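You operate a simulated robot arm through the tools that you are given. There is no shell and no other tool. Be economical: measure what you need, move in short steps, check, and stop when the job is done.

The job below is to be done with a simulated two-armed robot. You get a single attempt, and the scene is never put back.

## Task
Pick up the paper cone from the top of the parts bench with one hand, pass it to the other hand and put it on the shelf of the cooling stand. Set down upright: paper cone.

It is judged by the outcome, as a careful person would: the job done as asked, and still so three seconds after it is handed in. It fails if anything else is knocked over, pushed out of place, dropped, spilled or broken.

## Robot
Two 7-joint arms with two-finger grippers on one trunk, on a base that drives. Base frame: it is fixed to the floor where the robot stands at the start and does not move with it; the origin is under the middle of the robot, x ahead of it, y to its left, z up; the surface under the hand at the start is at about z = 88. Lengths are in cm, angles in degrees, forces in N, time in s.
The left shoulder is at the start at [2.5, 21.7, 123], the right one opposite. With the tool pointing down near the work surface each hand reaches from about 10 to 76 cm from the robot's upright axis, wherever it stands, measured 20 degrees to its own side. Places, roughly: shelf of the cooling stand (24x40 cm) [-154, 290, 32]. Payload 2.2 kg a hand.
Tool frame (each hand has its own): the origin (TCP) lies between the finger pads and is the grasp point; the fingertips stand 1.9 cm ahead of it; z points along the fingers, y is the line along which they close. The gripper opens to 11.6 cm. The gripper's body begins 7 cm behind the TCP.
Orientation is that of the tool frame in the base frame, as a unit quaternion [w, x, y, z]. With the fingers straight down and closing along the base's y, the tool's x points along the base's -x, its y along +y and its z along -z.

## Interface
- The arms move only by the tool nudge_tool. It takes "left_deltas", "right_deltas" or both (then of equal length, played together; a hand with none holds still); each is a list that holds one entry, the list of rows, each a list of 7 numbers: the shift along the tool's x, y, z in cm, then the turn, a rotation vector about the tool's x, y, z in degrees, then the opening in per cent of the stroke, from 0 (shut) to 100 (fully open). In form: [[[x, y, z, rx, ry, rz, gripper], ...]]. A call has 1 to 12 rows; each row is the pose to reach, as a shift and turn from the pose commanded when the call began, along the tool's axes at that moment. A row lasts 0.2 s, in which the tool goes at most 5 cm and 8.6 degrees; a call with a longer step from one row to the next is refused whole, and so is a gripper value outside its range. Where a pose cannot be reached the arm comes as near as it can. A force on the tool above 40 N (or 10 N above the force at the start of the call, whichever is more), or a blocked arm, ends the call early, and 0.2 s more pass. Each finger halts on what it meets, pressing with about 34 N; the grip force reading is that of the motor and also rises with nothing between the fingers. The clock runs only during rows and for 0.2 s after the last one: add rows that repeat a pose to give the fingers time. The reply holds the time, the measured pose of the TCP, the force on the tool along the base axes, the opening and the grip force, in the units named above and with some noise, with the torque about the TCP (base axes, N m) and any sound that the robot's microphone picked up, and new pictures: "views" is both (left out), scene, wrist or none (wrist: the cameras of the hands that moved).
- Cameras (640 x 400 px; columns grow to the right, rows downward): "scene" is now at [13.81, 1.16, 139.69]; the picture's right is [0.11, -0.99, 0.00], its down [-0.53, -0.06, -0.84] and it looks along [0.84, 0.09, -0.54] (base axes); focal length 248 px, centre (320, 200). "left" rides on the left gripper at [6.9, 1.5, -9.7] in its tool frame; the picture's right is [-0.21, 0.98, 0.00], its down [-0.76, -0.17, -0.63] and it looks along [-0.62, -0.14, 0.77] (tool axes); focal length 251 px, centre (320, 200). "right" rides on the right gripper at [6.9, -1.5, -9.6] in its tool frame; the picture's right is [0.21, 0.98, 0.00], its down [-0.76, 0.17, -0.63] and it looks along [-0.62, 0.14, 0.77] (tool axes); focal length 251 px, centre (320, 200). There is no depth. A picture from a camera that has moved, and an enlarged one, comes with that camera's place and axes in the base frame and with its lens. The place of the scene camera against the robot may be out by one fixed shift of up to 1.2 cm in any direction.
- move_column(by): slides the trunk up (or, below 0, down) by that many cm; the arms and the scene camera ride with it, the base frame stays. It gives what a move gives, with no picture.
- drive_base(legs): drives the robot by 1 to 6 legs, each [ahead, left, turn to the left] in cm, cm and degrees, along the robot's own axes; the way and the turn of a leg run together, so that a leg with both is an arc; at most 150 cm and 180 degrees a leg. The arms and the cameras ride along, it lands a little off, and it stops where it bumps. It gives what a move gives, and a new picture of the scene camera.
- turn_head(pan, tilt): turns the head with the scene camera to pan (to the left, within 80 degrees either way) and tilt (down, from -29 to 69), counted from straight ahead of the robot. It gives what a move gives, and a new picture of the scene camera.
- close_up(camera, box): a new picture of the part [left, top, right, bottom] of that camera's present view, enlarged. The clock stands still meanwhile.
- finish_job(): hands the job in; it is judged then, once.

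Work in short steps. Places have to be worked out from the pictures, the camera data and where the tool is seen: move nearer, look again, correct. Check each grasp and each placing, and mend what went wrong. You have 120 turns and 260 pictures in all, those below and enlarged ones among them. Open the grippers and draw the arms clear of the work before you hand the job in, unless the task says otherwise; then end with one line.

The tools are called after "Request:" as name(argument=value, ...) on one line, values as JSON. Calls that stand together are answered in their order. nudge_tool: Moves the arms, as the interface text tells. Its arguments: {"type":"object","properties":{"left_deltas":{"type":"array"},"right_deltas":{"type":"array"},"views":{"type":"string","enum":["both","scene","wrist","none"]}},"required":[]} The other tools are called the same way: move_column (by) slides the trunk up or down; drive_base (legs) drives the base; turn_head (pan, tilt) turns the head that bears the scene camera; close_up (camera, box) takes an enlarged picture of a part of a camera's view; finish_job () hands the job in.

At the start:

```text
t: 0.0
left_tcp_pos: [45.04, 29.82, 114.26]
left_tool_rot: [-0.001, 0.0, 1.0, -0.001]
left_ft_force: [-0.6, 0.8, 0.4]
left_ft_torque: [-0.01, -0.03, -0.03]
left_width: 11.62
left_finger_force: 0.1
right_tcp_pos: [53.66, -9.93, 110.12]
right_tool_rot: [-0.001, 0.0, 1.0, -0.001]
right_ft_force: [0.0, 0.4, 0.0]
right_ft_torque: [0.03, 0.01, -0.01]
right_width: 11.62
right_finger_force: 0.0
trunk travel left (down, up): [-37.5, 11.5]
robot x, y, heading: [-0.01, -0.26, 0.1]
head pan, tilt: [6.3, 32.3]
```

scene: 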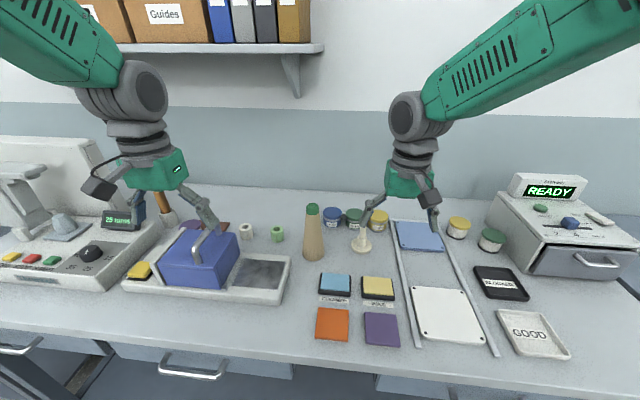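
right: 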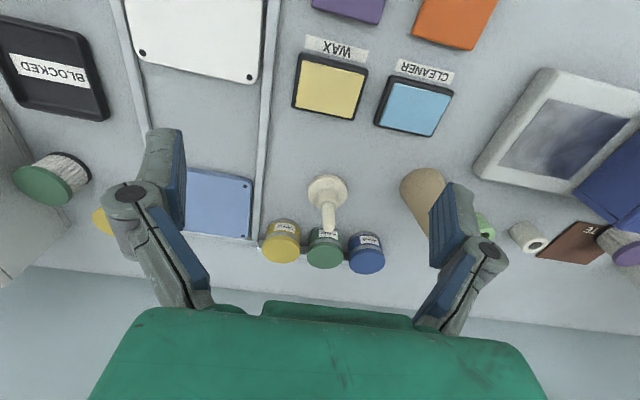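
left: 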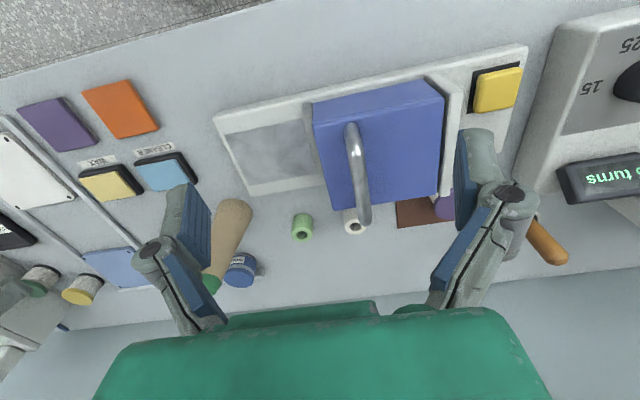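

The tan cone with a green tip near (313,232) is probably the paper cone. I'll enlarge it to check.

Request:
close_up(camera="scene", box=[260, 180, 420, 280])

Request:
close_up(camera="left", box=[140, 170, 300, 310])

```text
4.00 times, centred on (340, 230) of scene
camera zoom: at [13.81, 1.16, 139.69], right [0.11, -0.99, 0.0], down [-0.53, -0.06, -0.84], along [0.84, 0.09, -0.54], focal length 994 px, centre (240, 80)
```

zoom: 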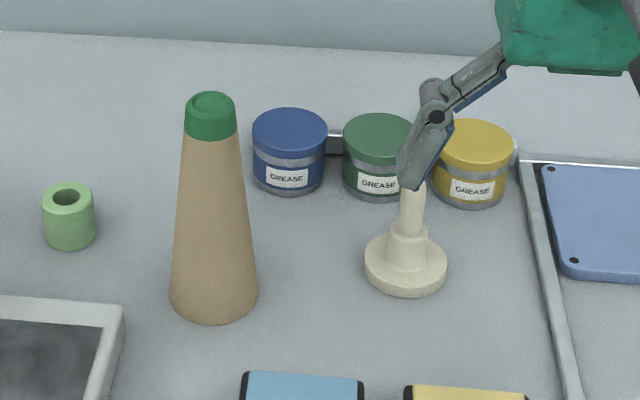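

```text
2.86 times, centred on (220, 240) of left
camera zoom: at [38.18, 31.47, 123.71], right [0.21, 0.98, 0.0], down [0.76, -0.17, 0.63], along [0.62, -0.14, -0.78], focal length 718 px, centre (606, 86)
```

zoom: 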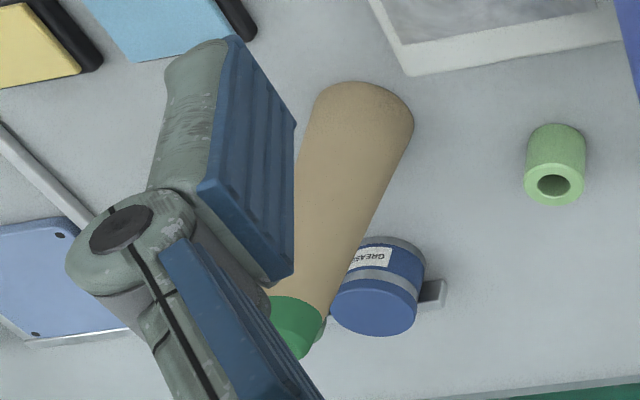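

The cone stands at about (65.3, 8.6). Its base is about 6 cm wide, its top about 3.2 cm, and its height about 17 cm (top z≈105). I'll move the right hand aside and bring the left hand above the cone.

Request:
nudge_tool(left_deltas=[[[-2, -2.5, 0, 0, 0, 0, 100], [-5, -5.5, 0, 0, 0, 0, 100], [-8, -8.5, 0, 0, 0, 0, 100], [-11, -11.5, 0, 0, 0, 0, 100], [-14, -14.5, 0, 0, 0, 0, 100], [-17, -17.5, 0, 0, 0, 0, 100], [-19, -20, 0, 0, 0, 0, 100], [-20.3, -21.2, 0, 0, 0, 0, 100], [-20.3, -21.2, 0, 0, 0, 0, 100]]], right_deltas=[[[2, -3, 0, 0, 0, 0, 100], [4, -6, 0, 0, 0, 0, 100], [6, -9, 0, 0, 0, 0, 100], [8, -12, 0, 0, 0, 0, 100], [9, -14, 0, 0, 0, 0, 100], [10, -16, 0, 0, 0, 0, 100], [10, -16, 0, 0, 0, 0, 100], [10, -16, 0, 0, 0, 0, 100], [10, -16, 0, 0, 0, 0, 100]]])

```text
t: 2.0
left_tcp_pos: [65.0, 8.77, 114.63]
left_tool_rot: [0.001, 0.0, 1.0, 0.0]
left_ft_force: [-0.9, 1.0, 0.4]
left_ft_torque: [0.0, 0.0, 0.01]
left_width: 11.61
left_finger_force: 0.1
right_tcp_pos: [43.47, -26.03, 110.28]
right_tool_rot: [0.002, 0.0, 1.0, 0.0]
right_ft_force: [0.2, 0.4, 0.2]
right_ft_torque: [0.02, 0.0, -0.02]
right_width: 11.61
right_finger_force: 0.1
trunk travel left (down, up): [-37.5, 11.5]
robot x, y, heading: [0.0, 0.06, 0.1]
head pan, tilt: [6.3, 32.3]
camera scene: at [13.82, 0.93, 139.69], right [0.11, -0.99, 0.0], down [-0.53, -0.06, -0.84], along [0.84, 0.09, -0.54], focal length 248 px, centre (320, 200)
camera right: at [36.56, -27.58, 119.84], right [-0.21, 0.98, 0.0], down [0.75, 0.17, 0.63], along [0.62, 0.14, -0.77], focal length 251 px, centre (320, 200)
camera left: at [58.15, 10.18, 124.1], right [0.21, 0.98, 0.0], down [0.75, -0.17, 0.63], along [0.62, -0.14, -0.77], focal length 251 px, centre (320, 200)
```

scene: 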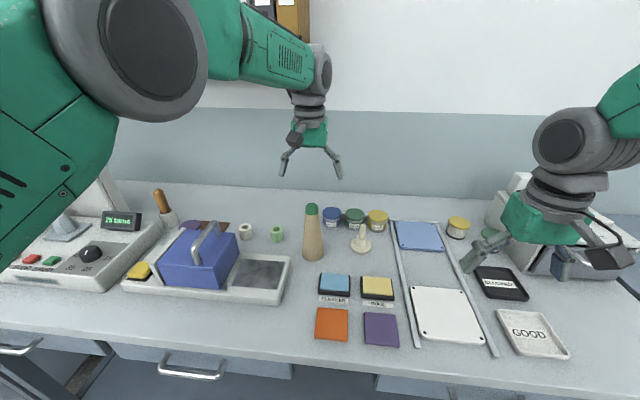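
right: 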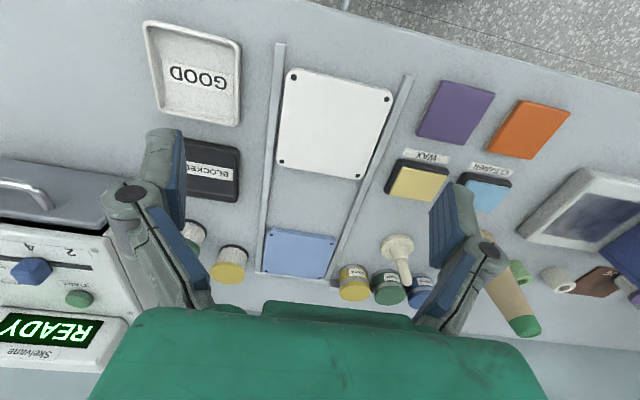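
left: 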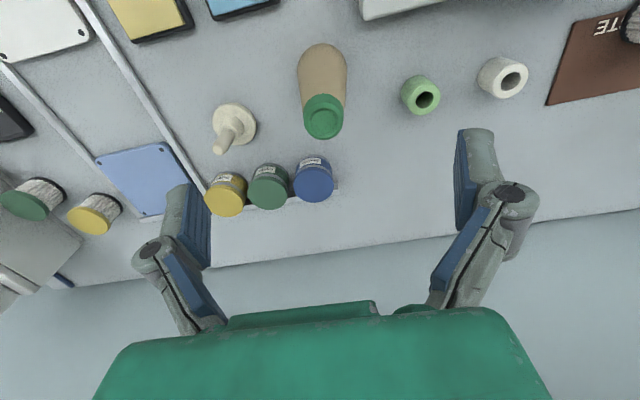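

The wrist camera puts the cone's axis at about (65.2, 8.9), so the hand is centred on it. I'll go down 14.5 cm to z≈100.

Request:
nudge_tool(left_deltas=[[[-0.2, 0.1, 4, 0, 0, 0, 100], [-0.2, 0.1, 8, 0, 0, 0, 100], [-0.2, 0.1, 11, 0, 0, 0, 100], [-0.2, 0.1, 13, 0, 0, 0, 100], [-0.2, 0.1, 14.5, 0, 0, 0, 100], [-0.2, 0.1, 14.5, 0, 0, 0, 100]]])

```text
t: 3.4
left_tcp_pos: [65.12, 8.76, 99.74]
left_tool_rot: [0.001, 0.0, 1.0, 0.0]
left_ft_force: [-0.5, 0.0, -0.1]
left_ft_torque: [-0.01, -0.02, -0.01]
left_width: 11.61
left_finger_force: 0.2
right_tcp_pos: [43.56, -26.1, 110.31]
right_tool_rot: [0.001, 0.0, 1.0, 0.001]
right_ft_force: [0.4, 0.0, -0.2]
right_ft_torque: [-0.02, -0.02, -0.03]
right_width: 11.61
right_finger_force: 0.0
trunk travel left (down, up): [-37.5, 11.5]
robot x, y, heading: [0.09, 0.26, -0.2]
head pan, tilt: [6.3, 32.3]
camera scene: at [13.86, 0.84, 139.69], right [0.11, -0.99, 0.0], down [-0.53, -0.06, -0.84], along [0.84, 0.09, -0.54], focal length 248 px, centre (320, 200)
camera left: at [58.31, 10.24, 109.31], right [0.21, 0.98, 0.0], down [0.75, -0.17, 0.63], along [0.62, -0.13, -0.77], focal length 251 px, centre (320, 200)
```

scene: 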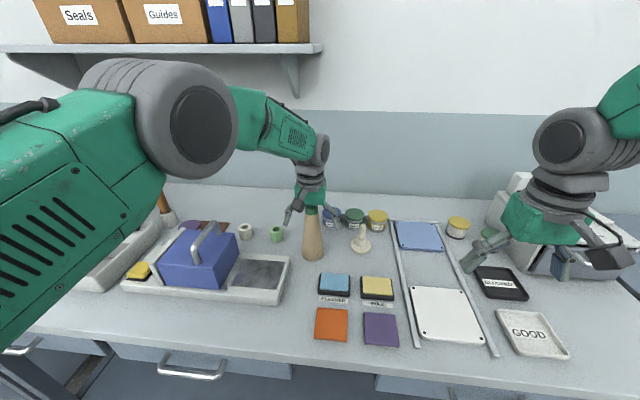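
left: 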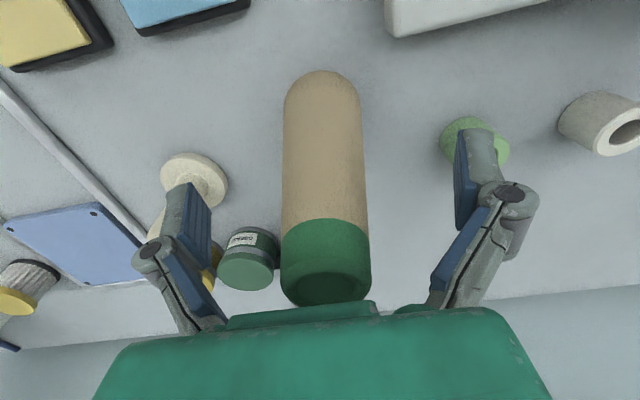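

The cone is centred between the fingers, so I'll close gently.

Request:
nudge_tool(left_deltas=[[[0, 0, 0, 0, 0, 0, 70], [0, 0, 0, 0, 0, 0, 45], [0, 0, 0, 0, 0, 0, 35], [0, 0, 0, 0, 0, 0, 28], [0, 0, 0, 0, 0, 0, 28], [0, 0, 0, 0, 0, 0, 28]]], views="wrist")

```text
t: 4.8
left_tcp_pos: [65.18, 8.82, 99.87]
left_tool_rot: [0.001, -0.001, 1.0, 0.0]
left_ft_force: [0.0, -0.5, 0.1]
left_ft_torque: [0.0, 0.0, 0.02]
left_width: 4.39
left_finger_force: 34.2
right_tcp_pos: [43.5, -26.12, 110.41]
right_tool_rot: [0.001, 0.0, 1.0, 0.001]
right_ft_force: [-0.2, 0.0, 0.0]
right_ft_torque: [0.02, 0.0, -0.02]
right_width: 11.59
right_finger_force: 0.1
trunk travel left (down, up): [-37.5, 11.5]
robot x, y, heading: [0.35, 0.32, -0.3]
head pan, tilt: [6.3, 32.3]
camera left: at [58.33, 10.24, 109.3], right [0.21, 0.98, 0.0], down [0.76, -0.17, 0.63], along [0.62, -0.13, -0.77], focal length 251 px, centre (320, 200)
```

left: 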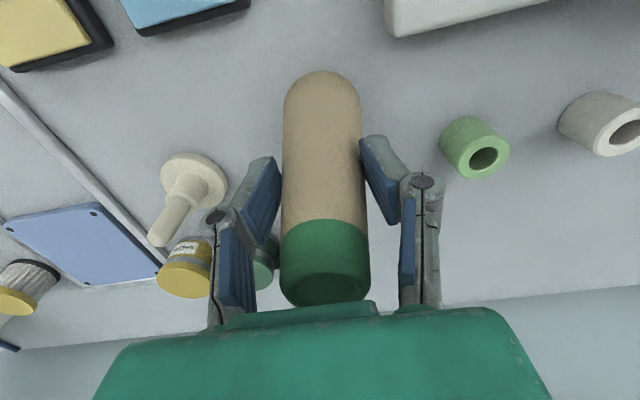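

It's gripped at 4.4 cm with 34 N. I'll lift it and check.

Request:
nudge_tool(left_deltas=[[[0, 0, -1, 0, 0, 0, 28], [0, 0, -4, 0, 0, 0, 28], [0, 0, -8, 0, 0, 0, 28], [0, 0, -12, 0, 0, 0, 28], [0, 0, -16, 0, 0, 0, 28], [0, 0, -18, 0, 0, 0, 28], [0, 0, -18, 0, 0, 0, 28]]])

```text
t: 6.4
left_tcp_pos: [65.42, 8.74, 117.97]
left_tool_rot: [0.001, 0.0, 1.0, 0.0]
left_ft_force: [0.0, 0.2, -1.4]
left_ft_torque: [-0.02, 0.05, -0.03]
left_width: 4.37
left_finger_force: 33.4
right_tcp_pos: [43.54, -26.1, 110.24]
right_tool_rot: [0.001, 0.001, 1.0, 0.001]
right_ft_force: [-0.5, 0.1, 0.8]
right_ft_torque: [-0.04, 0.01, 0.03]
right_width: 11.62
right_finger_force: 0.0
trunk travel left (down, up): [-37.5, 11.5]
robot x, y, heading: [-0.14, -0.06, -0.0]
head pan, tilt: [6.3, 32.3]
camera scene: at [13.88, 0.85, 139.68], right [0.11, -0.99, 0.0], down [-0.53, -0.06, -0.84], along [0.84, 0.09, -0.54], focal length 248 px, centre (320, 200)
camera left: at [58.53, 10.09, 127.53], right [0.21, 0.98, 0.0], down [0.76, -0.17, 0.63], along [0.62, -0.13, -0.77], focal length 251 px, centre (320, 200)
```

scene: 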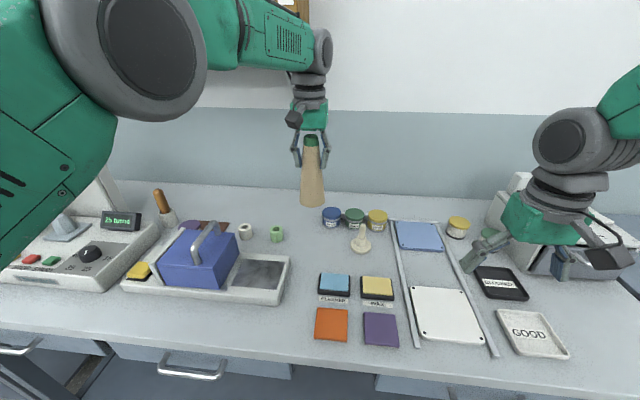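
left: 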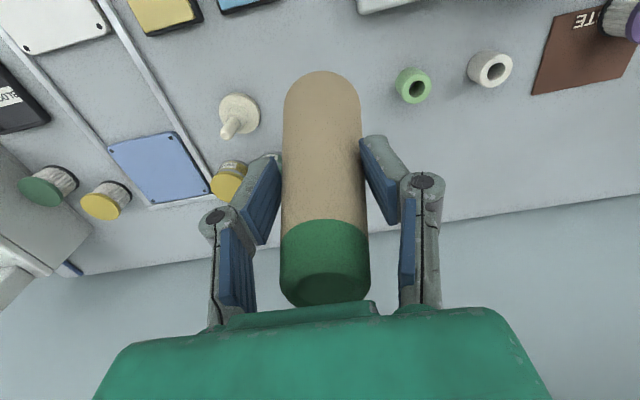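

It lifted cleanly. I'll draw the hands closer to the body and look left and right before driving.

Request:
nudge_tool(left_deltas=[[[4, 0, 0, 0, 0, 0, 28], [8, 1, 0, 0, 0, 0, 28], [12, 2, 0, 0, 0, 0, 28], [16, 3, 0, 0, 0, 0, 28], [20, 4, 0, 0, 0, 0, 28], [24, 5, 0, 0, 0, 0, 28], [24, 5, 0, 0, 0, 0, 28]]], right_deltas=[[[0, 0, -2, 0, 0, 0, 100], [0, 0, -4, 0, 0, 0, 100], [0, 0, -6, 0, 0, 0, 100], [0, 0, -8, 0, 0, 0, 100], [0, 0, -8, 0, 0, 0, 100], [0, 0, -8, 0, 0, 0, 100], [0, 0, -8, 0, 0, 0, 100]]], views="none")

Request:
turn_head(pan=80, tilt=30)

Request:
turn_head(pan=-80, tilt=30)

```text
t: 8.0
left_tcp_pos: [41.19, 13.8, 117.59]
left_tool_rot: [0.0, 0.001, 1.0, 0.0]
left_ft_force: [0.3, 0.0, -1.5]
left_ft_torque: [0.01, 0.03, 0.01]
left_width: 4.4
left_finger_force: 34.3
right_tcp_pos: [43.48, -25.93, 118.13]
right_tool_rot: [0.001, 0.0, 1.0, 0.001]
right_ft_force: [-0.3, 0.1, 0.1]
right_ft_torque: [0.02, 0.04, 0.02]
right_width: 11.64
right_finger_force: 0.0
trunk travel left (down, up): [-37.5, 11.5]
robot x, y, heading: [-0.05, 0.16, -0.1]
head pan, tilt: [6.3, 32.3]
```

```text
t: 9.5
left_tcp_pos: [41.03, 13.75, 117.58]
left_tool_rot: [0.001, 0.0, 1.0, 0.0]
left_ft_force: [-0.1, -0.5, -0.3]
left_ft_torque: [0.0, 0.02, 0.02]
left_width: 4.4
left_finger_force: 33.8
right_tcp_pos: [43.36, -25.97, 118.23]
right_tool_rot: [0.001, 0.0, 1.0, 0.0]
right_ft_force: [-0.4, 0.5, 0.5]
right_ft_torque: [-0.01, 0.0, -0.01]
right_width: 11.6
right_finger_force: 0.0
trunk travel left (down, up): [-37.5, 11.5]
robot x, y, heading: [0.24, -0.04, -0.1]
head pan, tilt: [80.0, 30.0]
camera scene: at [6.35, 8.85, 140.09], right [0.98, -0.17, 0.0], down [-0.09, -0.49, -0.87], along [0.15, 0.85, -0.5], focal length 248 px, centre (320, 200)
```

scene: 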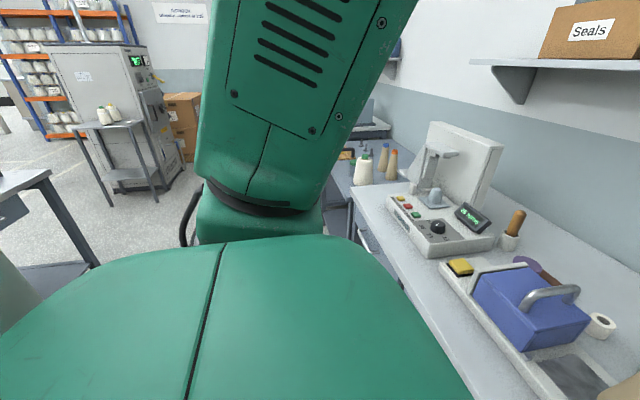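

```text
t: 11.9
left_tcp_pos: [41.07, 13.68, 117.61]
left_tool_rot: [0.001, 0.0, 1.0, 0.0]
left_ft_force: [0.1, 0.2, -0.5]
left_ft_torque: [0.0, -0.01, 0.0]
left_width: 4.38
left_finger_force: 33.8
right_tcp_pos: [43.41, -26.05, 118.37]
right_tool_rot: [0.001, 0.0, 1.0, 0.001]
right_ft_force: [-0.7, 1.3, 0.2]
right_ft_torque: [0.01, 0.0, 0.01]
right_width: 11.61
right_finger_force: 0.2
trunk travel left (down, up): [-37.5, 11.5]
robot x, y, heading: [0.14, -0.06, 0.1]
head pan, tilt: [-80.0, 30.0]
camera scene: at [6.36, -8.99, 140.07], right [-0.98, -0.17, 0.0], down [-0.09, 0.49, -0.87], along [0.15, -0.85, -0.5], focal length 248 px, centre (320, 200)
```

scene: 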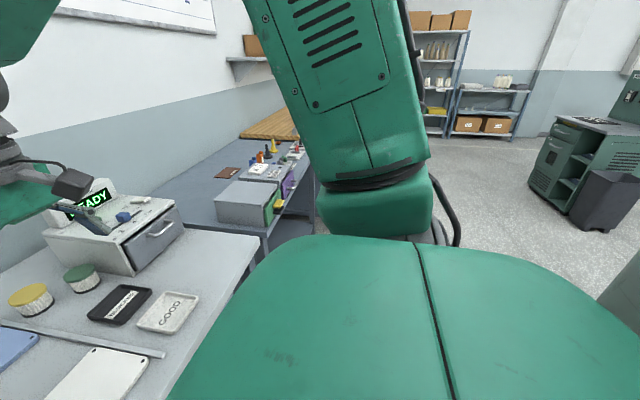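

The stand appears near (130,150) in the left-looking view: a top with cones on it and a shelf below. I'll enlarge it.

Request:
turn_head(pan=80, tilt=20)

Request:
close_up(camera="scene", box=[0, 80, 200, 280])

```text
t: 14.4
left_tcp_pos: [41.11, 13.83, 117.64]
left_tool_rot: [0.001, 0.0, 1.0, 0.0]
left_ft_force: [-0.8, -0.4, -1.2]
left_ft_torque: [0.01, 0.01, 0.02]
left_width: 4.38
left_finger_force: 33.9
right_tcp_pos: [43.34, -25.96, 118.27]
right_tool_rot: [0.001, -0.001, 1.0, 0.0]
right_ft_force: [0.1, -0.5, 0.0]
right_ft_torque: [0.0, 0.01, 0.03]
right_width: 11.61
right_finger_force: 0.0
trunk travel left (down, up): [-37.5, 11.5]
robot x, y, heading: [0.03, 0.1, -0.2]
head pan, tilt: [80.0, 20.0]
camera scene: at [6.41, 9.11, 141.69], right [0.98, -0.17, 0.0], down [-0.06, -0.34, -0.94], along [0.16, 0.93, -0.34], focal length 248 px, centre (320, 200)
```

scene: 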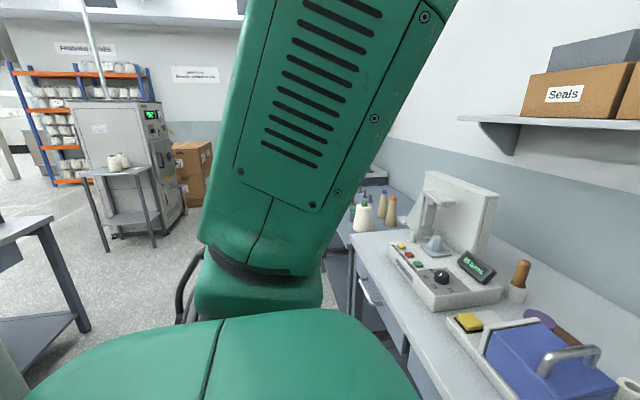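

```text
2.00 times, centred on (100, 180) of scene
camera zoom: at [6.41, 9.11, 141.69], right [0.98, -0.17, 0.0], down [-0.06, -0.34, -0.94], along [0.16, 0.93, -0.34], focal length 497 px, centre (760, 240)
```

zoom: 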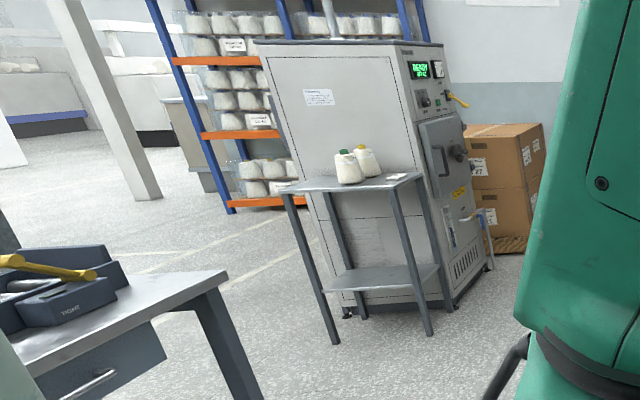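

The stand is axis-aligned, with legs at x≈-176…-130 and y≈275…304. Its top is at z≈83 and the shelf at z≈32, with an open front facing -y. That means the receiving hand should hold the cone low and horizontally. I'll back off and turn left to open floor.

Request:
drive_base(legs=[[-45, 0, 0], [0, 0, 90]])

Request:
turn_head(pan=0, tilt=25)

```text
t: 20.9
left_tcp_pos: [-59.09, 40.92, 117.64]
left_tool_rot: [0.0, -0.706, 0.708, 0.002]
left_ft_force: [0.1, -0.6, -0.8]
left_ft_torque: [0.01, -0.02, 0.02]
left_width: 4.37
left_finger_force: 34.0
right_tcp_pos: [-19.29, 43.09, 118.26]
right_tool_rot: [0.0, -0.705, 0.709, 0.001]
right_ft_force: [-0.2, -0.3, 0.7]
right_ft_torque: [0.0, 0.0, -0.03]
right_width: 11.59
right_finger_force: 0.0
trunk travel left (down, up): [-37.5, 11.5]
robot x, y, heading: [-45.59, -0.33, 89.6]
head pan, tilt: [80.0, 20.0]
camera scene: at [-54.06, 5.81, 141.7], right [0.18, 0.98, 0.0], down [0.34, -0.06, -0.94], along [-0.92, 0.17, -0.34], focal length 248 px, centre (320, 200)
```

scene: 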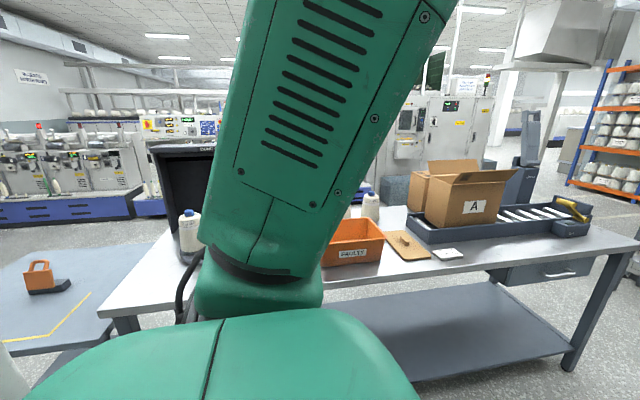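

```text
t: 22.4
left_tcp_pos: [-59.18, 40.72, 117.74]
left_tool_rot: [0.001, -0.705, 0.709, 0.002]
left_ft_force: [0.8, 0.4, -1.2]
left_ft_torque: [0.01, -0.01, -0.03]
left_width: 4.42
left_finger_force: 33.6
right_tcp_pos: [-19.39, 42.84, 118.45]
right_tool_rot: [0.001, -0.706, 0.709, 0.001]
right_ft_force: [-0.7, -0.1, -0.7]
right_ft_torque: [-0.02, -0.01, -0.01]
right_width: 11.59
right_finger_force: 0.1
trunk travel left (down, up): [-37.5, 11.5]
robot x, y, heading: [-45.66, -0.15, 89.7]
head pan, tilt: [0.0, 25.0]
camera scene: at [-44.88, 13.36, 140.86], right [1.0, 0.0, 0.0], down [0.0, -0.43, -0.91], along [0.0, 0.91, -0.43], focal length 248 px, centre (320, 200)
```

scene: 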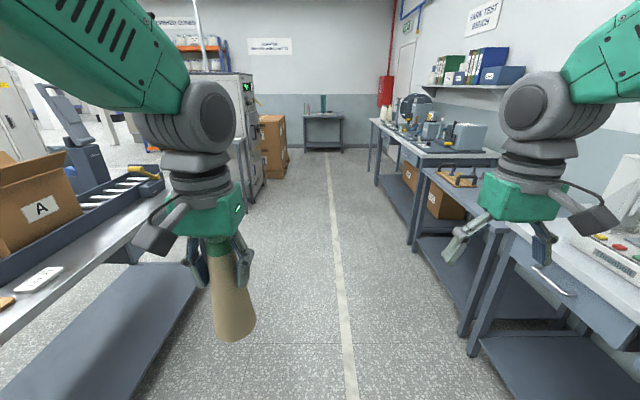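

There's clear floor around me. For the handover the left hand brings the cone to about 50 cm ahead and 5 cm left. The right hand rotates to point forward, 25° left and 30° down, to take the cone low from the robot side.

Request:
nudge_tool(left_deltas=[[[-1, -1, 0, 0, 0, 0, 28], [-2, -2, 0, 0, 0, 0, 28], [-3.5, -3.5, 0, 0, 0, 0, 28], [-5, -5, 0, 0, 0, 0, 28], [-6.5, -6.5, 0, 0, 0, 0, 28], [-8, -8, 0, 0, 0, 0, 28], [-9, -8.7, 0, 0, 0, 0, 28], [-9, -8.7, 0, 0, 0, 0, 28], [-9, -8.7, 0, 0, 0, 0, 28]]], right_deltas=[[[1, 0, 0, -1.64, -7.38, -2.82, 100], [2, 0, 0, -3.28, -14.75, -5.65, 100], [3, 0, 0, -4.91, -22.1, -8.48, 100], [4, 0, 0, -6.55, -29.5, -11.3, 100], [5, 0, 0, -8.19, -36.9, -14.1, 100], [6, 0, 0, -9.82, -44.2, -16.9, 100], [6, 2, 0, -11.46, -51.6, -19.8, 100], [6, 4, 0, -13.1, -59, -22.6, 100], [6, 4, 0, -13.1, -59, -22.6, 100]]])

```text
t: 24.4
left_tcp_pos: [-50.44, 49.42, 117.64]
left_tool_rot: [0.002, -0.706, 0.708, 0.002]
left_ft_force: [0.8, -0.2, -0.3]
left_ft_torque: [0.02, -0.01, -0.02]
left_width: 4.41
left_finger_force: 34.0
right_tcp_pos: [-23.53, 44.76, 120.64]
right_tool_rot: [-0.272, 0.729, -0.467, -0.421]
right_ft_force: [0.3, 0.8, 0.9]
right_ft_torque: [-0.02, -0.01, -0.02]
right_width: 11.62
right_finger_force: 0.1
right hand out of reach, approached as far as the arm can: row 5, 6, 7, 8, 9
trunk travel left (down, up): [-37.5, 11.5]
robot x, y, heading: [-45.71, -0.0, 89.7]
head pan, tilt: [0.0, 25.0]
camera scene: at [-44.81, 13.34, 140.86], right [1.0, -0.01, 0.0], down [0.0, -0.43, -0.91], along [0.0, 0.91, -0.43], focal length 248 px, centre (320, 200)
camera right: at [-17.08, 34.59, 119.28], right [-0.84, -0.5, -0.19], down [-0.08, -0.23, 0.97], along [-0.53, 0.83, 0.15], focal length 251 px, centre (320, 200)
camera left: at [-51.94, 42.41, 127.11], right [-0.98, 0.22, 0.0], down [0.17, 0.75, 0.64], along [0.14, 0.62, -0.77], focal length 251 px, centre (320, 200)
```

scene: 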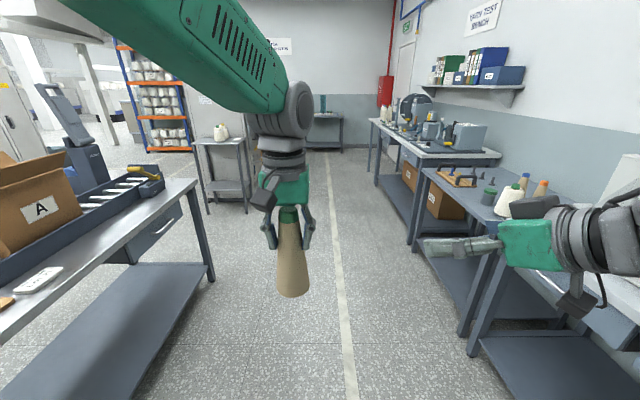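
right: 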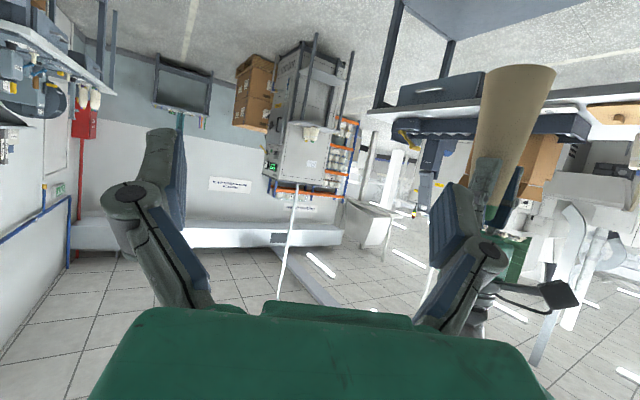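
left: 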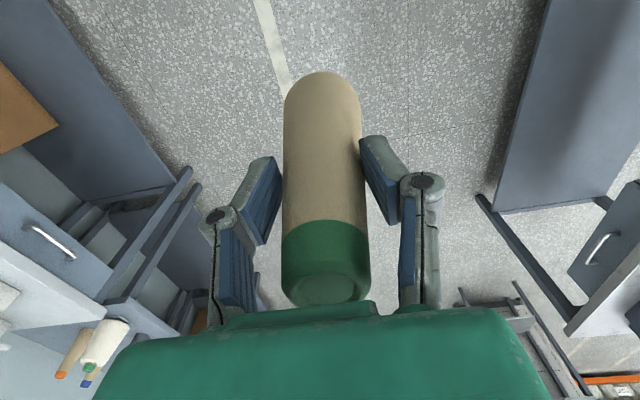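

The right hand reached the wanted orientation but couldn't come that near the body. I'll shift the handover further out: left hand to about 62 cm ahead and 3 cm left, right hand to a point short of it.

Request:
nudge_tool(left_deltas=[[[-3, -0.5, 0, 0, 0, 0, 28], [-6, -1, 0, 0, 0, 0, 28], [-9, -1.5, 0, 0, 0, 0, 28], [-12, -2, 0, 0, 0, 0, 28], [-12, -2, 0, 0, 0, 0, 28], [-12, -2, 0, 0, 0, 0, 28]]], right_deltas=[[[0, 0, 0, 0, 0, 0, 100], [0, 0, 0, 0, 0, 0, 100], [-0.4, 2.4, 2, 0, 0, 0, 100], [-0.8, 4.8, 4, 0, 0, 0, 100], [-1.7, 9, 6, 0, 0, 0, 100], [-1.7, 9.5, 8, 0, 0, 0, 100]]])

```text
t: 25.8
left_tcp_pos: [-48.21, 61.59, 118.0]
left_tool_rot: [0.0, -0.705, 0.709, 0.001]
left_ft_force: [0.6, 0.2, -0.9]
left_ft_torque: [-0.05, 0.04, -0.01]
left_width: 4.34
left_finger_force: 34.3
right_tcp_pos: [-35.4, 47.87, 118.2]
right_tool_rot: [-0.271, 0.728, -0.468, -0.421]
right_ft_force: [0.4, -0.4, -0.7]
right_ft_torque: [0.0, -0.01, -0.01]
right_width: 11.6
right_finger_force: 0.1
trunk travel left (down, up): [-37.5, 11.5]
robot x, y, heading: [-45.47, -0.06, 89.6]
head pan, tilt: [0.0, 25.0]
camera scene: at [-44.87, 13.62, 140.83], right [1.0, -0.01, 0.0], down [0.0, -0.43, -0.9], along [0.0, 0.9, -0.43], focal length 248 px, centre (320, 200)
camera right: at [-29.08, 37.7, 116.77], right [-0.84, -0.5, -0.19], down [-0.08, -0.23, 0.97], along [-0.53, 0.83, 0.15], focal length 251 px, centre (320, 200)
camera left: at [-49.79, 54.61, 127.48], right [-0.98, 0.22, 0.0], down [0.17, 0.75, 0.63], along [0.14, 0.62, -0.77], focal length 251 px, centre (320, 200)
```

scene: 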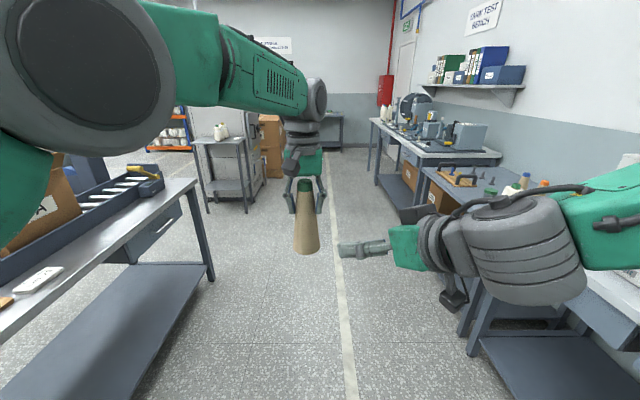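
right: 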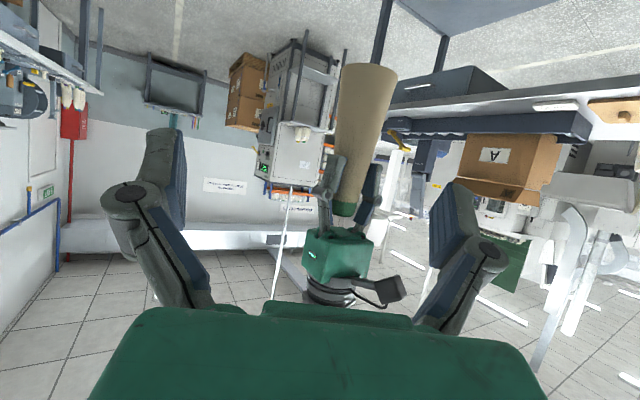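
left: 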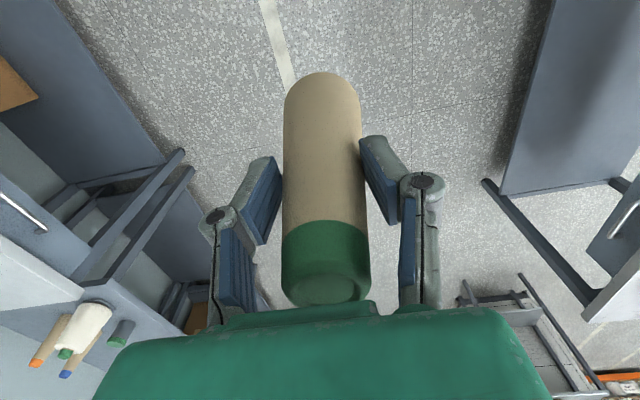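

The right hand now tracks properly. The cone axis is at (-48.2, 61.6) with its base at z≈106. I'll line the right hand up on the approach line, 14 cm short of the cone.

Request:
nudge_tool(right_deltas=[[[-1, 2, 1, 0, 0, 0, 100], [-2, 4.5, 3, 0, 0, 0, 100], [-2.46, 5.96, 5, 0, 0, 0, 100], [-2.46, 5.96, 5, 0, 0, 0, 100]]])

```text
t: 26.8
left_tcp_pos: [-48.16, 61.53, 118.19]
left_tool_rot: [0.001, -0.705, 0.709, 0.003]
left_ft_force: [0.5, 0.3, -0.6]
left_ft_torque: [-0.03, 0.0, -0.01]
left_width: 4.38
left_finger_force: 33.8
right_tcp_pos: [-43.01, 50.28, 118.01]
right_tool_rot: [-0.271, 0.728, -0.467, -0.422]
right_ft_force: [-1.3, 0.2, 0.1]
right_ft_torque: [-0.02, 0.04, 0.0]
right_width: 11.57
right_finger_force: 0.1
trunk travel left (down, up): [-37.5, 11.5]
robot x, y, heading: [-45.83, -0.39, 89.8]
head pan, tilt: [0.0, 25.0]
camera scene: at [-44.74, 13.5, 140.84], right [1.0, -0.01, 0.0], down [0.0, -0.43, -0.9], along [0.0, 0.9, -0.43], focal length 248 px, centre (320, 200)
camera right: at [-36.71, 40.09, 116.57], right [-0.84, -0.5, -0.19], down [-0.08, -0.23, 0.97], along [-0.53, 0.83, 0.15], focal length 251 px, centre (320, 200)
```

scene: 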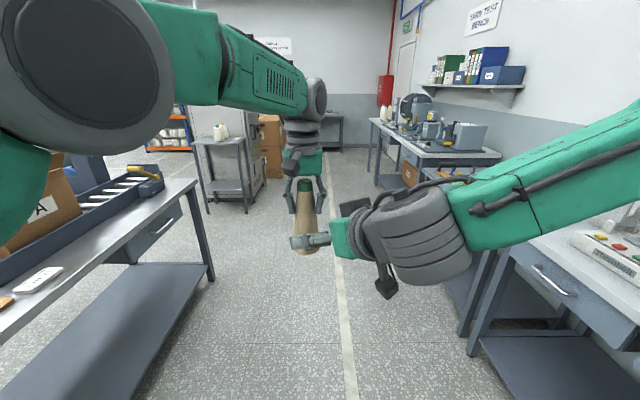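
right: 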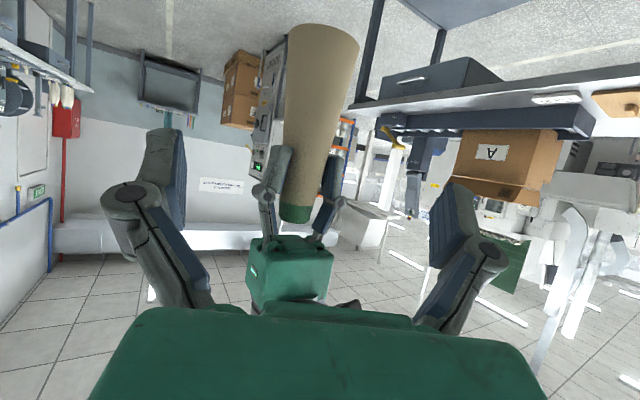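

The cone sits between the right fingers' lines. I'll advance 9 cm and check.

Request:
nudge_tool(right_deltas=[[[0, 0, 2.5, 0, 0, 0, 100], [0, 0, 5, 0, 0, 0, 100], [0, 0, 7.5, 0, 0, 0, 100], [0, 0, 9, 0, 0, 0, 100], [0, 0, 9, 0, 0, 0, 100]]])

Request:
close_up(camera="scene", box=[230, 140, 430, 290])

```text
t: 28.0
left_tcp_pos: [-48.07, 61.47, 118.12]
left_tool_rot: [0.0, -0.705, 0.709, 0.003]
left_ft_force: [0.7, -0.1, -0.2]
left_ft_torque: [0.01, 0.03, -0.02]
left_width: 4.37
left_finger_force: 34.2
right_tcp_pos: [-46.02, 57.3, 113.21]
right_tool_rot: [-0.27, 0.728, -0.467, -0.423]
right_ft_force: [-0.3, -0.6, 1.5]
right_ft_torque: [0.0, 0.01, -0.03]
right_width: 11.6
right_finger_force: 0.1
trunk travel left (down, up): [-37.5, 11.5]
robot x, y, heading: [-45.38, -0.29, 89.7]
head pan, tilt: [0.0, 25.0]
camera scene: at [-44.55, 13.56, 140.84], right [1.0, -0.01, 0.0], down [-0.01, -0.43, -0.9], along [0.0, 0.9, -0.43], focal length 248 px, centre (320, 200)
camera right: at [-39.64, 47.12, 111.85], right [-0.84, -0.5, -0.19], down [-0.08, -0.23, 0.97], along [-0.53, 0.83, 0.15], focal length 251 px, centre (320, 200)
```

scene: 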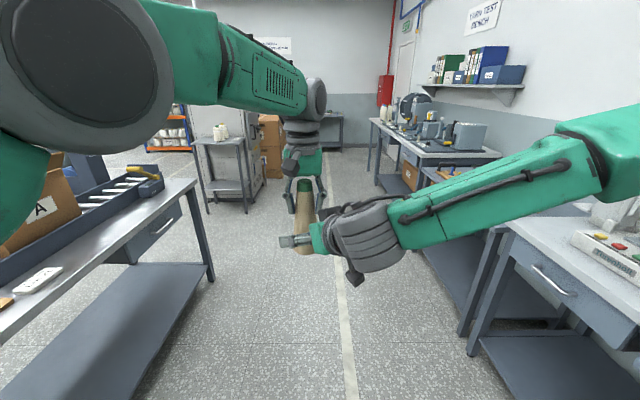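
right: 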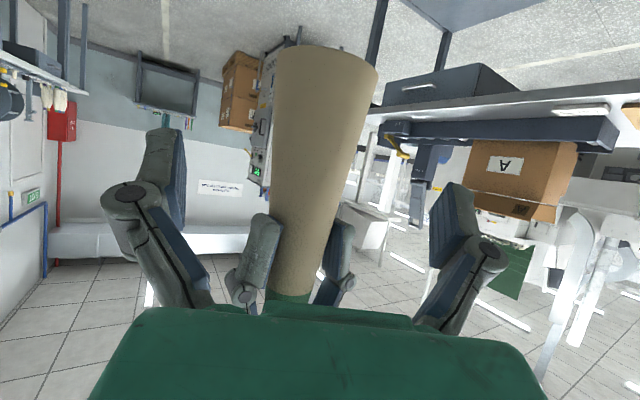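

```text
2.67 times, centred on (330, 215) of scene
camera zoom: at [-44.55, 13.56, 140.84], right [1.0, -0.01, 0.0], down [-0.01, -0.43, -0.9], along [0.0, 0.9, -0.43], focal length 662 px, centre (293, 160)
```

zoom: 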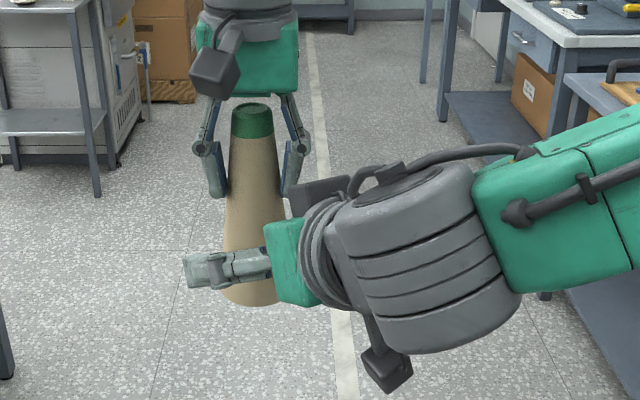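

It's centred, so I'll advance the last 5 cm.

Request:
nudge_tool(right_deltas=[[[-0.1, 0.1, 2, 0, 0, 0, 100], [-0.2, 0.1, 4, 0, 0, 0, 100], [-0.2, 0.1, 5.1, 0, 0, 0, 100], [-0.2, 0.1, 5.1, 0, 0, 0, 100]]])

Request:
close_up(camera="scene", box=[230, 140, 430, 290])

```text
t: 29.0
left_tcp_pos: [-48.24, 61.56, 118.05]
left_tool_rot: [0.001, -0.705, 0.709, 0.002]
left_ft_force: [0.2, 0.4, 0.7]
left_ft_torque: [0.01, 0.03, -0.01]
left_width: 4.37
left_finger_force: 33.7
right_tcp_pos: [-48.19, 61.38, 110.9]
right_tool_rot: [-0.271, 0.729, -0.467, -0.422]
right_ft_force: [-0.7, 1.4, -0.2]
right_ft_torque: [0.0, 0.0, 0.0]
right_width: 11.61
right_finger_force: 0.1
trunk travel left (down, up): [-37.5, 11.5]
robot x, y, heading: [-46.08, -0.07, 89.6]
head pan, tilt: [0.0, 25.0]
camera scene: at [-44.83, 13.63, 140.83], right [1.0, -0.01, 0.0], down [0.0, -0.43, -0.9], along [0.0, 0.9, -0.43], focal length 248 px, centre (320, 200)
camera right: at [-41.86, 51.18, 109.55], right [-0.84, -0.5, -0.19], down [-0.08, -0.23, 0.97], along [-0.53, 0.83, 0.15], focal length 251 px, centre (320, 200)
```

scene: 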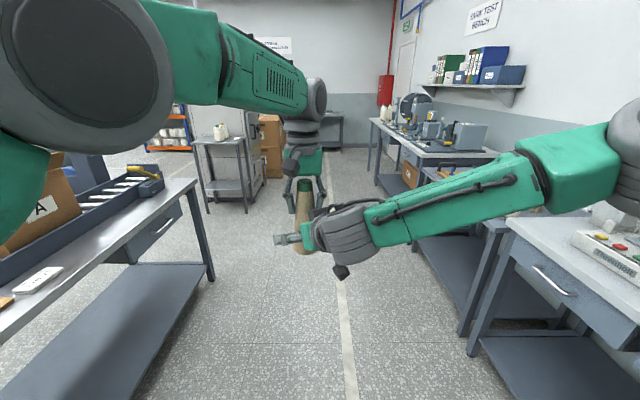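
right: 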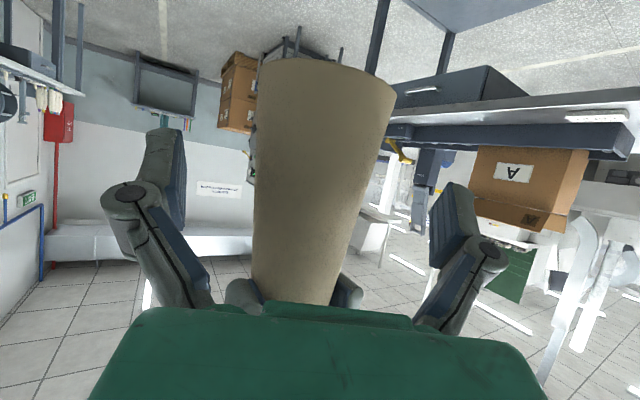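

```text
2.67 times, centred on (330, 215) of scene
camera zoom: at [-44.83, 13.63, 140.83], right [1.0, -0.01, 0.0], down [0.0, -0.43, -0.9], along [0.0, 0.9, -0.43], focal length 662 px, centre (293, 160)
```

zoom: 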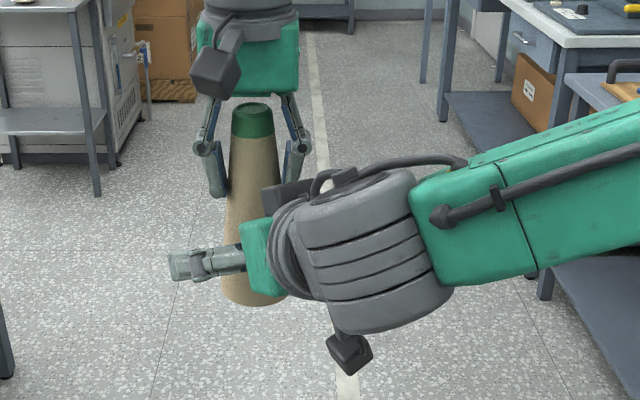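

The right fingers straddle the cone low, clear of the left fingers. I'll close the right hand.

Request:
nudge_tool(right_deltas=[[[0, 0, 0, 0, 0, 0, 75], [0, 0, 0, 0, 0, 0, 55], [0, 0, 0, 0, 0, 0, 45], [0, 0, 0, 0, 0, 0, 36], [0, 0, 0, 0, 0, 0, 36], [0, 0, 0, 0, 0, 0, 36]]])

```text
t: 30.4
left_tcp_pos: [-48.41, 61.64, 118.05]
left_tool_rot: [0.0, -0.705, 0.709, 0.003]
left_ft_force: [-16.2, -9.0, 1.9]
left_ft_torque: [-0.43, 0.75, 0.26]
left_width: 4.37
left_finger_force: 34.3
right_tcp_pos: [-48.04, 61.53, 110.91]
right_tool_rot: [-0.272, 0.727, -0.469, -0.422]
right_ft_force: [15.8, 8.0, -1.1]
right_ft_torque: [-0.16, 0.38, -0.31]
right_width: 5.7
right_finger_force: 33.8
trunk travel left (down, up): [-37.5, 11.5]
robot x, y, heading: [-45.77, -0.12, 89.6]
head pan, tilt: [0.0, 25.0]
camera scene: at [-44.87, 13.63, 140.83], right [1.0, -0.01, 0.0], down [0.0, -0.43, -0.9], along [0.0, 0.9, -0.43], focal length 248 px, centre (320, 200)
camera right: at [-41.79, 51.26, 109.56], right [-0.85, -0.5, -0.19], down [-0.08, -0.23, 0.97], along [-0.53, 0.84, 0.15], focal length 251 px, centre (320, 200)
```

scene: 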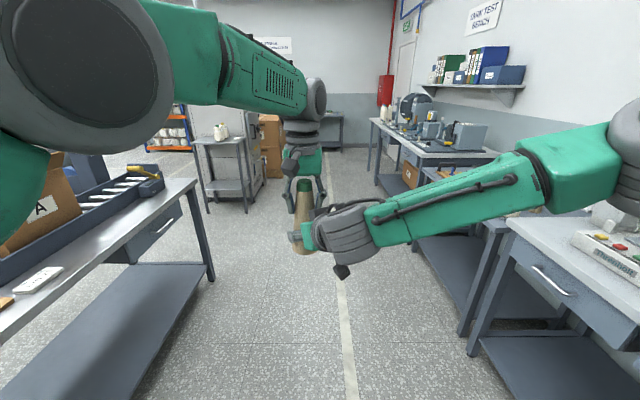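
right: 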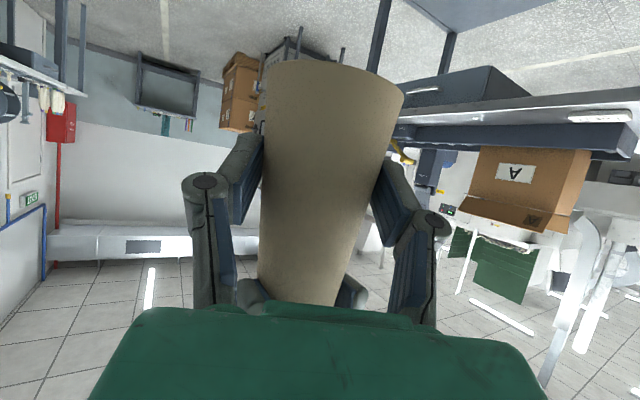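

Both hands hold the cone, with about 18 N of side load because it's slightly off-centre. I'll ease the right hand 0.3 cm along -y.

Request:
nudge_tool(right_deltas=[[[0, -0.15, 0, 0, 0, 0, 36], [0, -0.3, 0, 0, 0, 0, 36], [0, -0.3, 0, 0, 0, 0, 36]]], views="none")

```text
t: 31.2
left_tcp_pos: [-48.33, 61.68, 118.0]
left_tool_rot: [0.001, -0.705, 0.71, 0.001]
left_ft_force: [-7.9, -8.8, 4.4]
left_ft_torque: [-0.46, 0.36, 0.25]
left_width: 4.39
left_finger_force: 33.4
right_tcp_pos: [-47.83, 61.47, 110.92]
right_tool_rot: [-0.271, 0.728, -0.467, -0.422]
right_ft_force: [8.3, 8.7, -4.0]
right_ft_torque: [-0.13, 0.18, -0.3]
right_width: 5.71
right_finger_force: 34.5
trunk travel left (down, up): [-37.5, 11.5]
robot x, y, heading: [-45.68, 0.13, 89.4]
head pan, tilt: [0.0, 25.0]
```

The load has halved. I'll shift a bit more, then open the left hand.

Request:
nudge_tool(right_deltas=[[[0, -0.25, 0, 0, 0, 0, 36], [0, -0.25, 0, 0, 0, 0, 36], [0, -0.25, 0, 0, 0, 0, 36], [0, -0.25, 0, 0, 0, 0, 36], [0, -0.25, 0, 0, 0, 0, 36], [0, -0.25, 0, 0, 0, 0, 36]]], left_deltas=[[[0, 0, 0, 0, 0, 0, 28], [0, 0, 0, 0, 0, 0, 28], [0, 0, 0, 0, 0, 0, 50], [0, 0, 0, 0, 0, 0, 80], [0, 0, 0, 0, 0, 0, 100], [0, 0, 0, 0, 0, 0, 100]]])

Request:
close_up(camera="scene", box=[230, 140, 430, 290])

```text
t: 32.6
left_tcp_pos: [-48.41, 61.58, 118.06]
left_tool_rot: [0.001, -0.705, 0.709, 0.002]
left_ft_force: [0.9, 0.8, -0.6]
left_ft_torque: [-0.01, -0.02, 0.01]
left_width: 11.61
left_finger_force: 0.1
right_tcp_pos: [-47.56, 61.53, 110.89]
right_tool_rot: [-0.271, 0.728, -0.467, -0.422]
right_ft_force: [0.8, 0.7, -0.5]
right_ft_torque: [-0.02, 0.01, 0.0]
right_width: 5.71
right_finger_force: 33.8
trunk travel left (down, up): [-37.5, 11.5]
robot x, y, heading: [-45.54, -0.07, 89.6]
head pan, tilt: [0.0, 25.0]
camera scene: at [-44.87, 13.63, 140.83], right [1.0, -0.01, 0.0], down [0.0, -0.43, -0.9], along [0.0, 0.9, -0.43], focal length 248 px, centre (320, 200)
camera right: at [-41.33, 51.38, 109.6], right [-0.84, -0.5, -0.19], down [-0.08, -0.23, 0.97], along [-0.53, 0.83, 0.15], focal length 251 px, centre (320, 200)
camera left: at [-49.82, 54.53, 127.54], right [-0.98, 0.22, 0.0], down [0.17, 0.75, 0.64], along [0.14, 0.62, -0.77], focal length 251 px, centre (320, 200)
```

scene: 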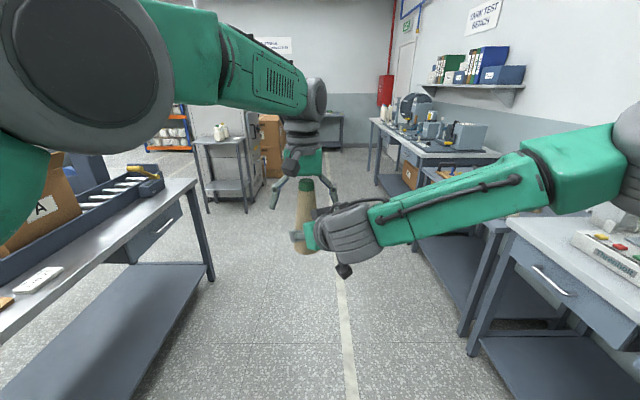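
right: 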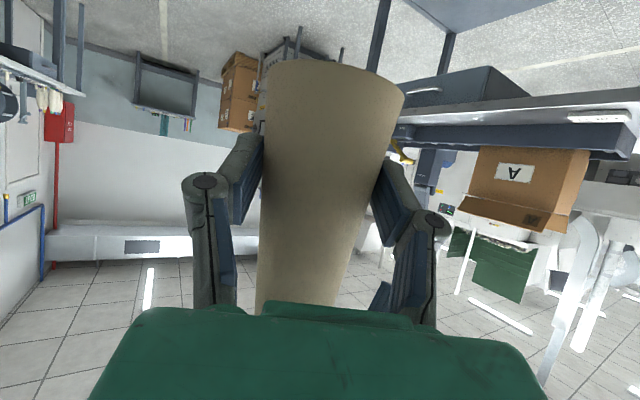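
left: 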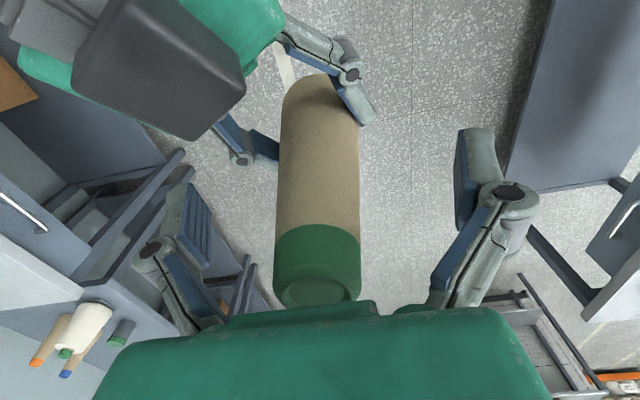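

```text
2.67 times, centred on (330, 215) of scene
camera zoom: at [-44.87, 13.63, 140.83], right [1.0, -0.01, 0.0], down [0.0, -0.43, -0.9], along [0.0, 0.9, -0.43], focal length 662 px, centre (293, 160)
```

zoom: 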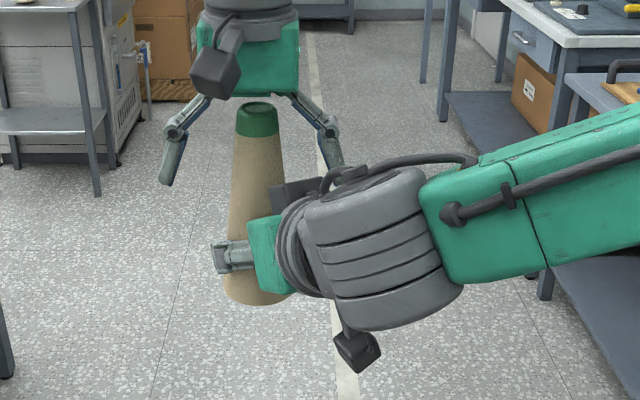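

The handover worked and the left hand is free. I'll raise the left hand straight up, clear of the cone, and then draw it back to the left.

Request:
nudge_tool(left_deltas=[[[0, 0, -3, 0, 0, 0, 100], [0, 0, -7, 0, 0, 0, 100], [0, 0, -11, 0, 0, 0, 100], [0, 0, -15, 0, 0, 0, 100], [2, 3, -16, 0, 0, 0, 100], [5, 6, -16, 0, 0, 0, 100], [8, 9, -16, 0, 0, 0, 100], [11, 12, -16, 0, 0, 0, 100], [14, 15, -15, 0, 0, 0, 100], [17, 18, -13, 0, 0, 0, 100], [20, 20, -10, 0, 0, 0, 100], [20, 20, -10, 0, 0, 0, 100]]], views="scene")

```text
t: 35.2
left_tcp_pos: [-68.59, 41.43, 127.45]
left_tool_rot: [0.002, -0.705, 0.709, 0.0]
left_ft_force: [0.0, 0.0, -0.2]
left_ft_torque: [-0.01, 0.01, -0.02]
left_width: 11.64
left_finger_force: 0.0
left hand out of reach, approached as far as the arm can: row 4
right_tcp_pos: [-48.15, 61.52, 110.91]
right_tool_rot: [-0.271, 0.73, -0.466, -0.421]
right_ft_force: [-0.5, -0.5, -0.2]
right_ft_torque: [0.0, -0.04, 0.0]
right_width: 5.74
right_finger_force: 33.5
trunk travel left (down, up): [-37.5, 11.5]
robot x, y, heading: [-45.81, -0.15, 89.9]
head pan, tilt: [0.0, 25.0]
camera scene: at [-45.69, 13.51, 140.84], right [1.0, -0.01, 0.0], down [0.0, -0.43, -0.9], along [0.01, 0.9, -0.43], focal length 248 px, centre (320, 200)
```

scene: 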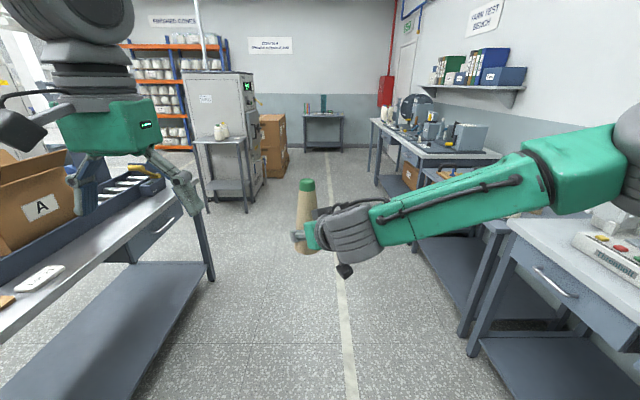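

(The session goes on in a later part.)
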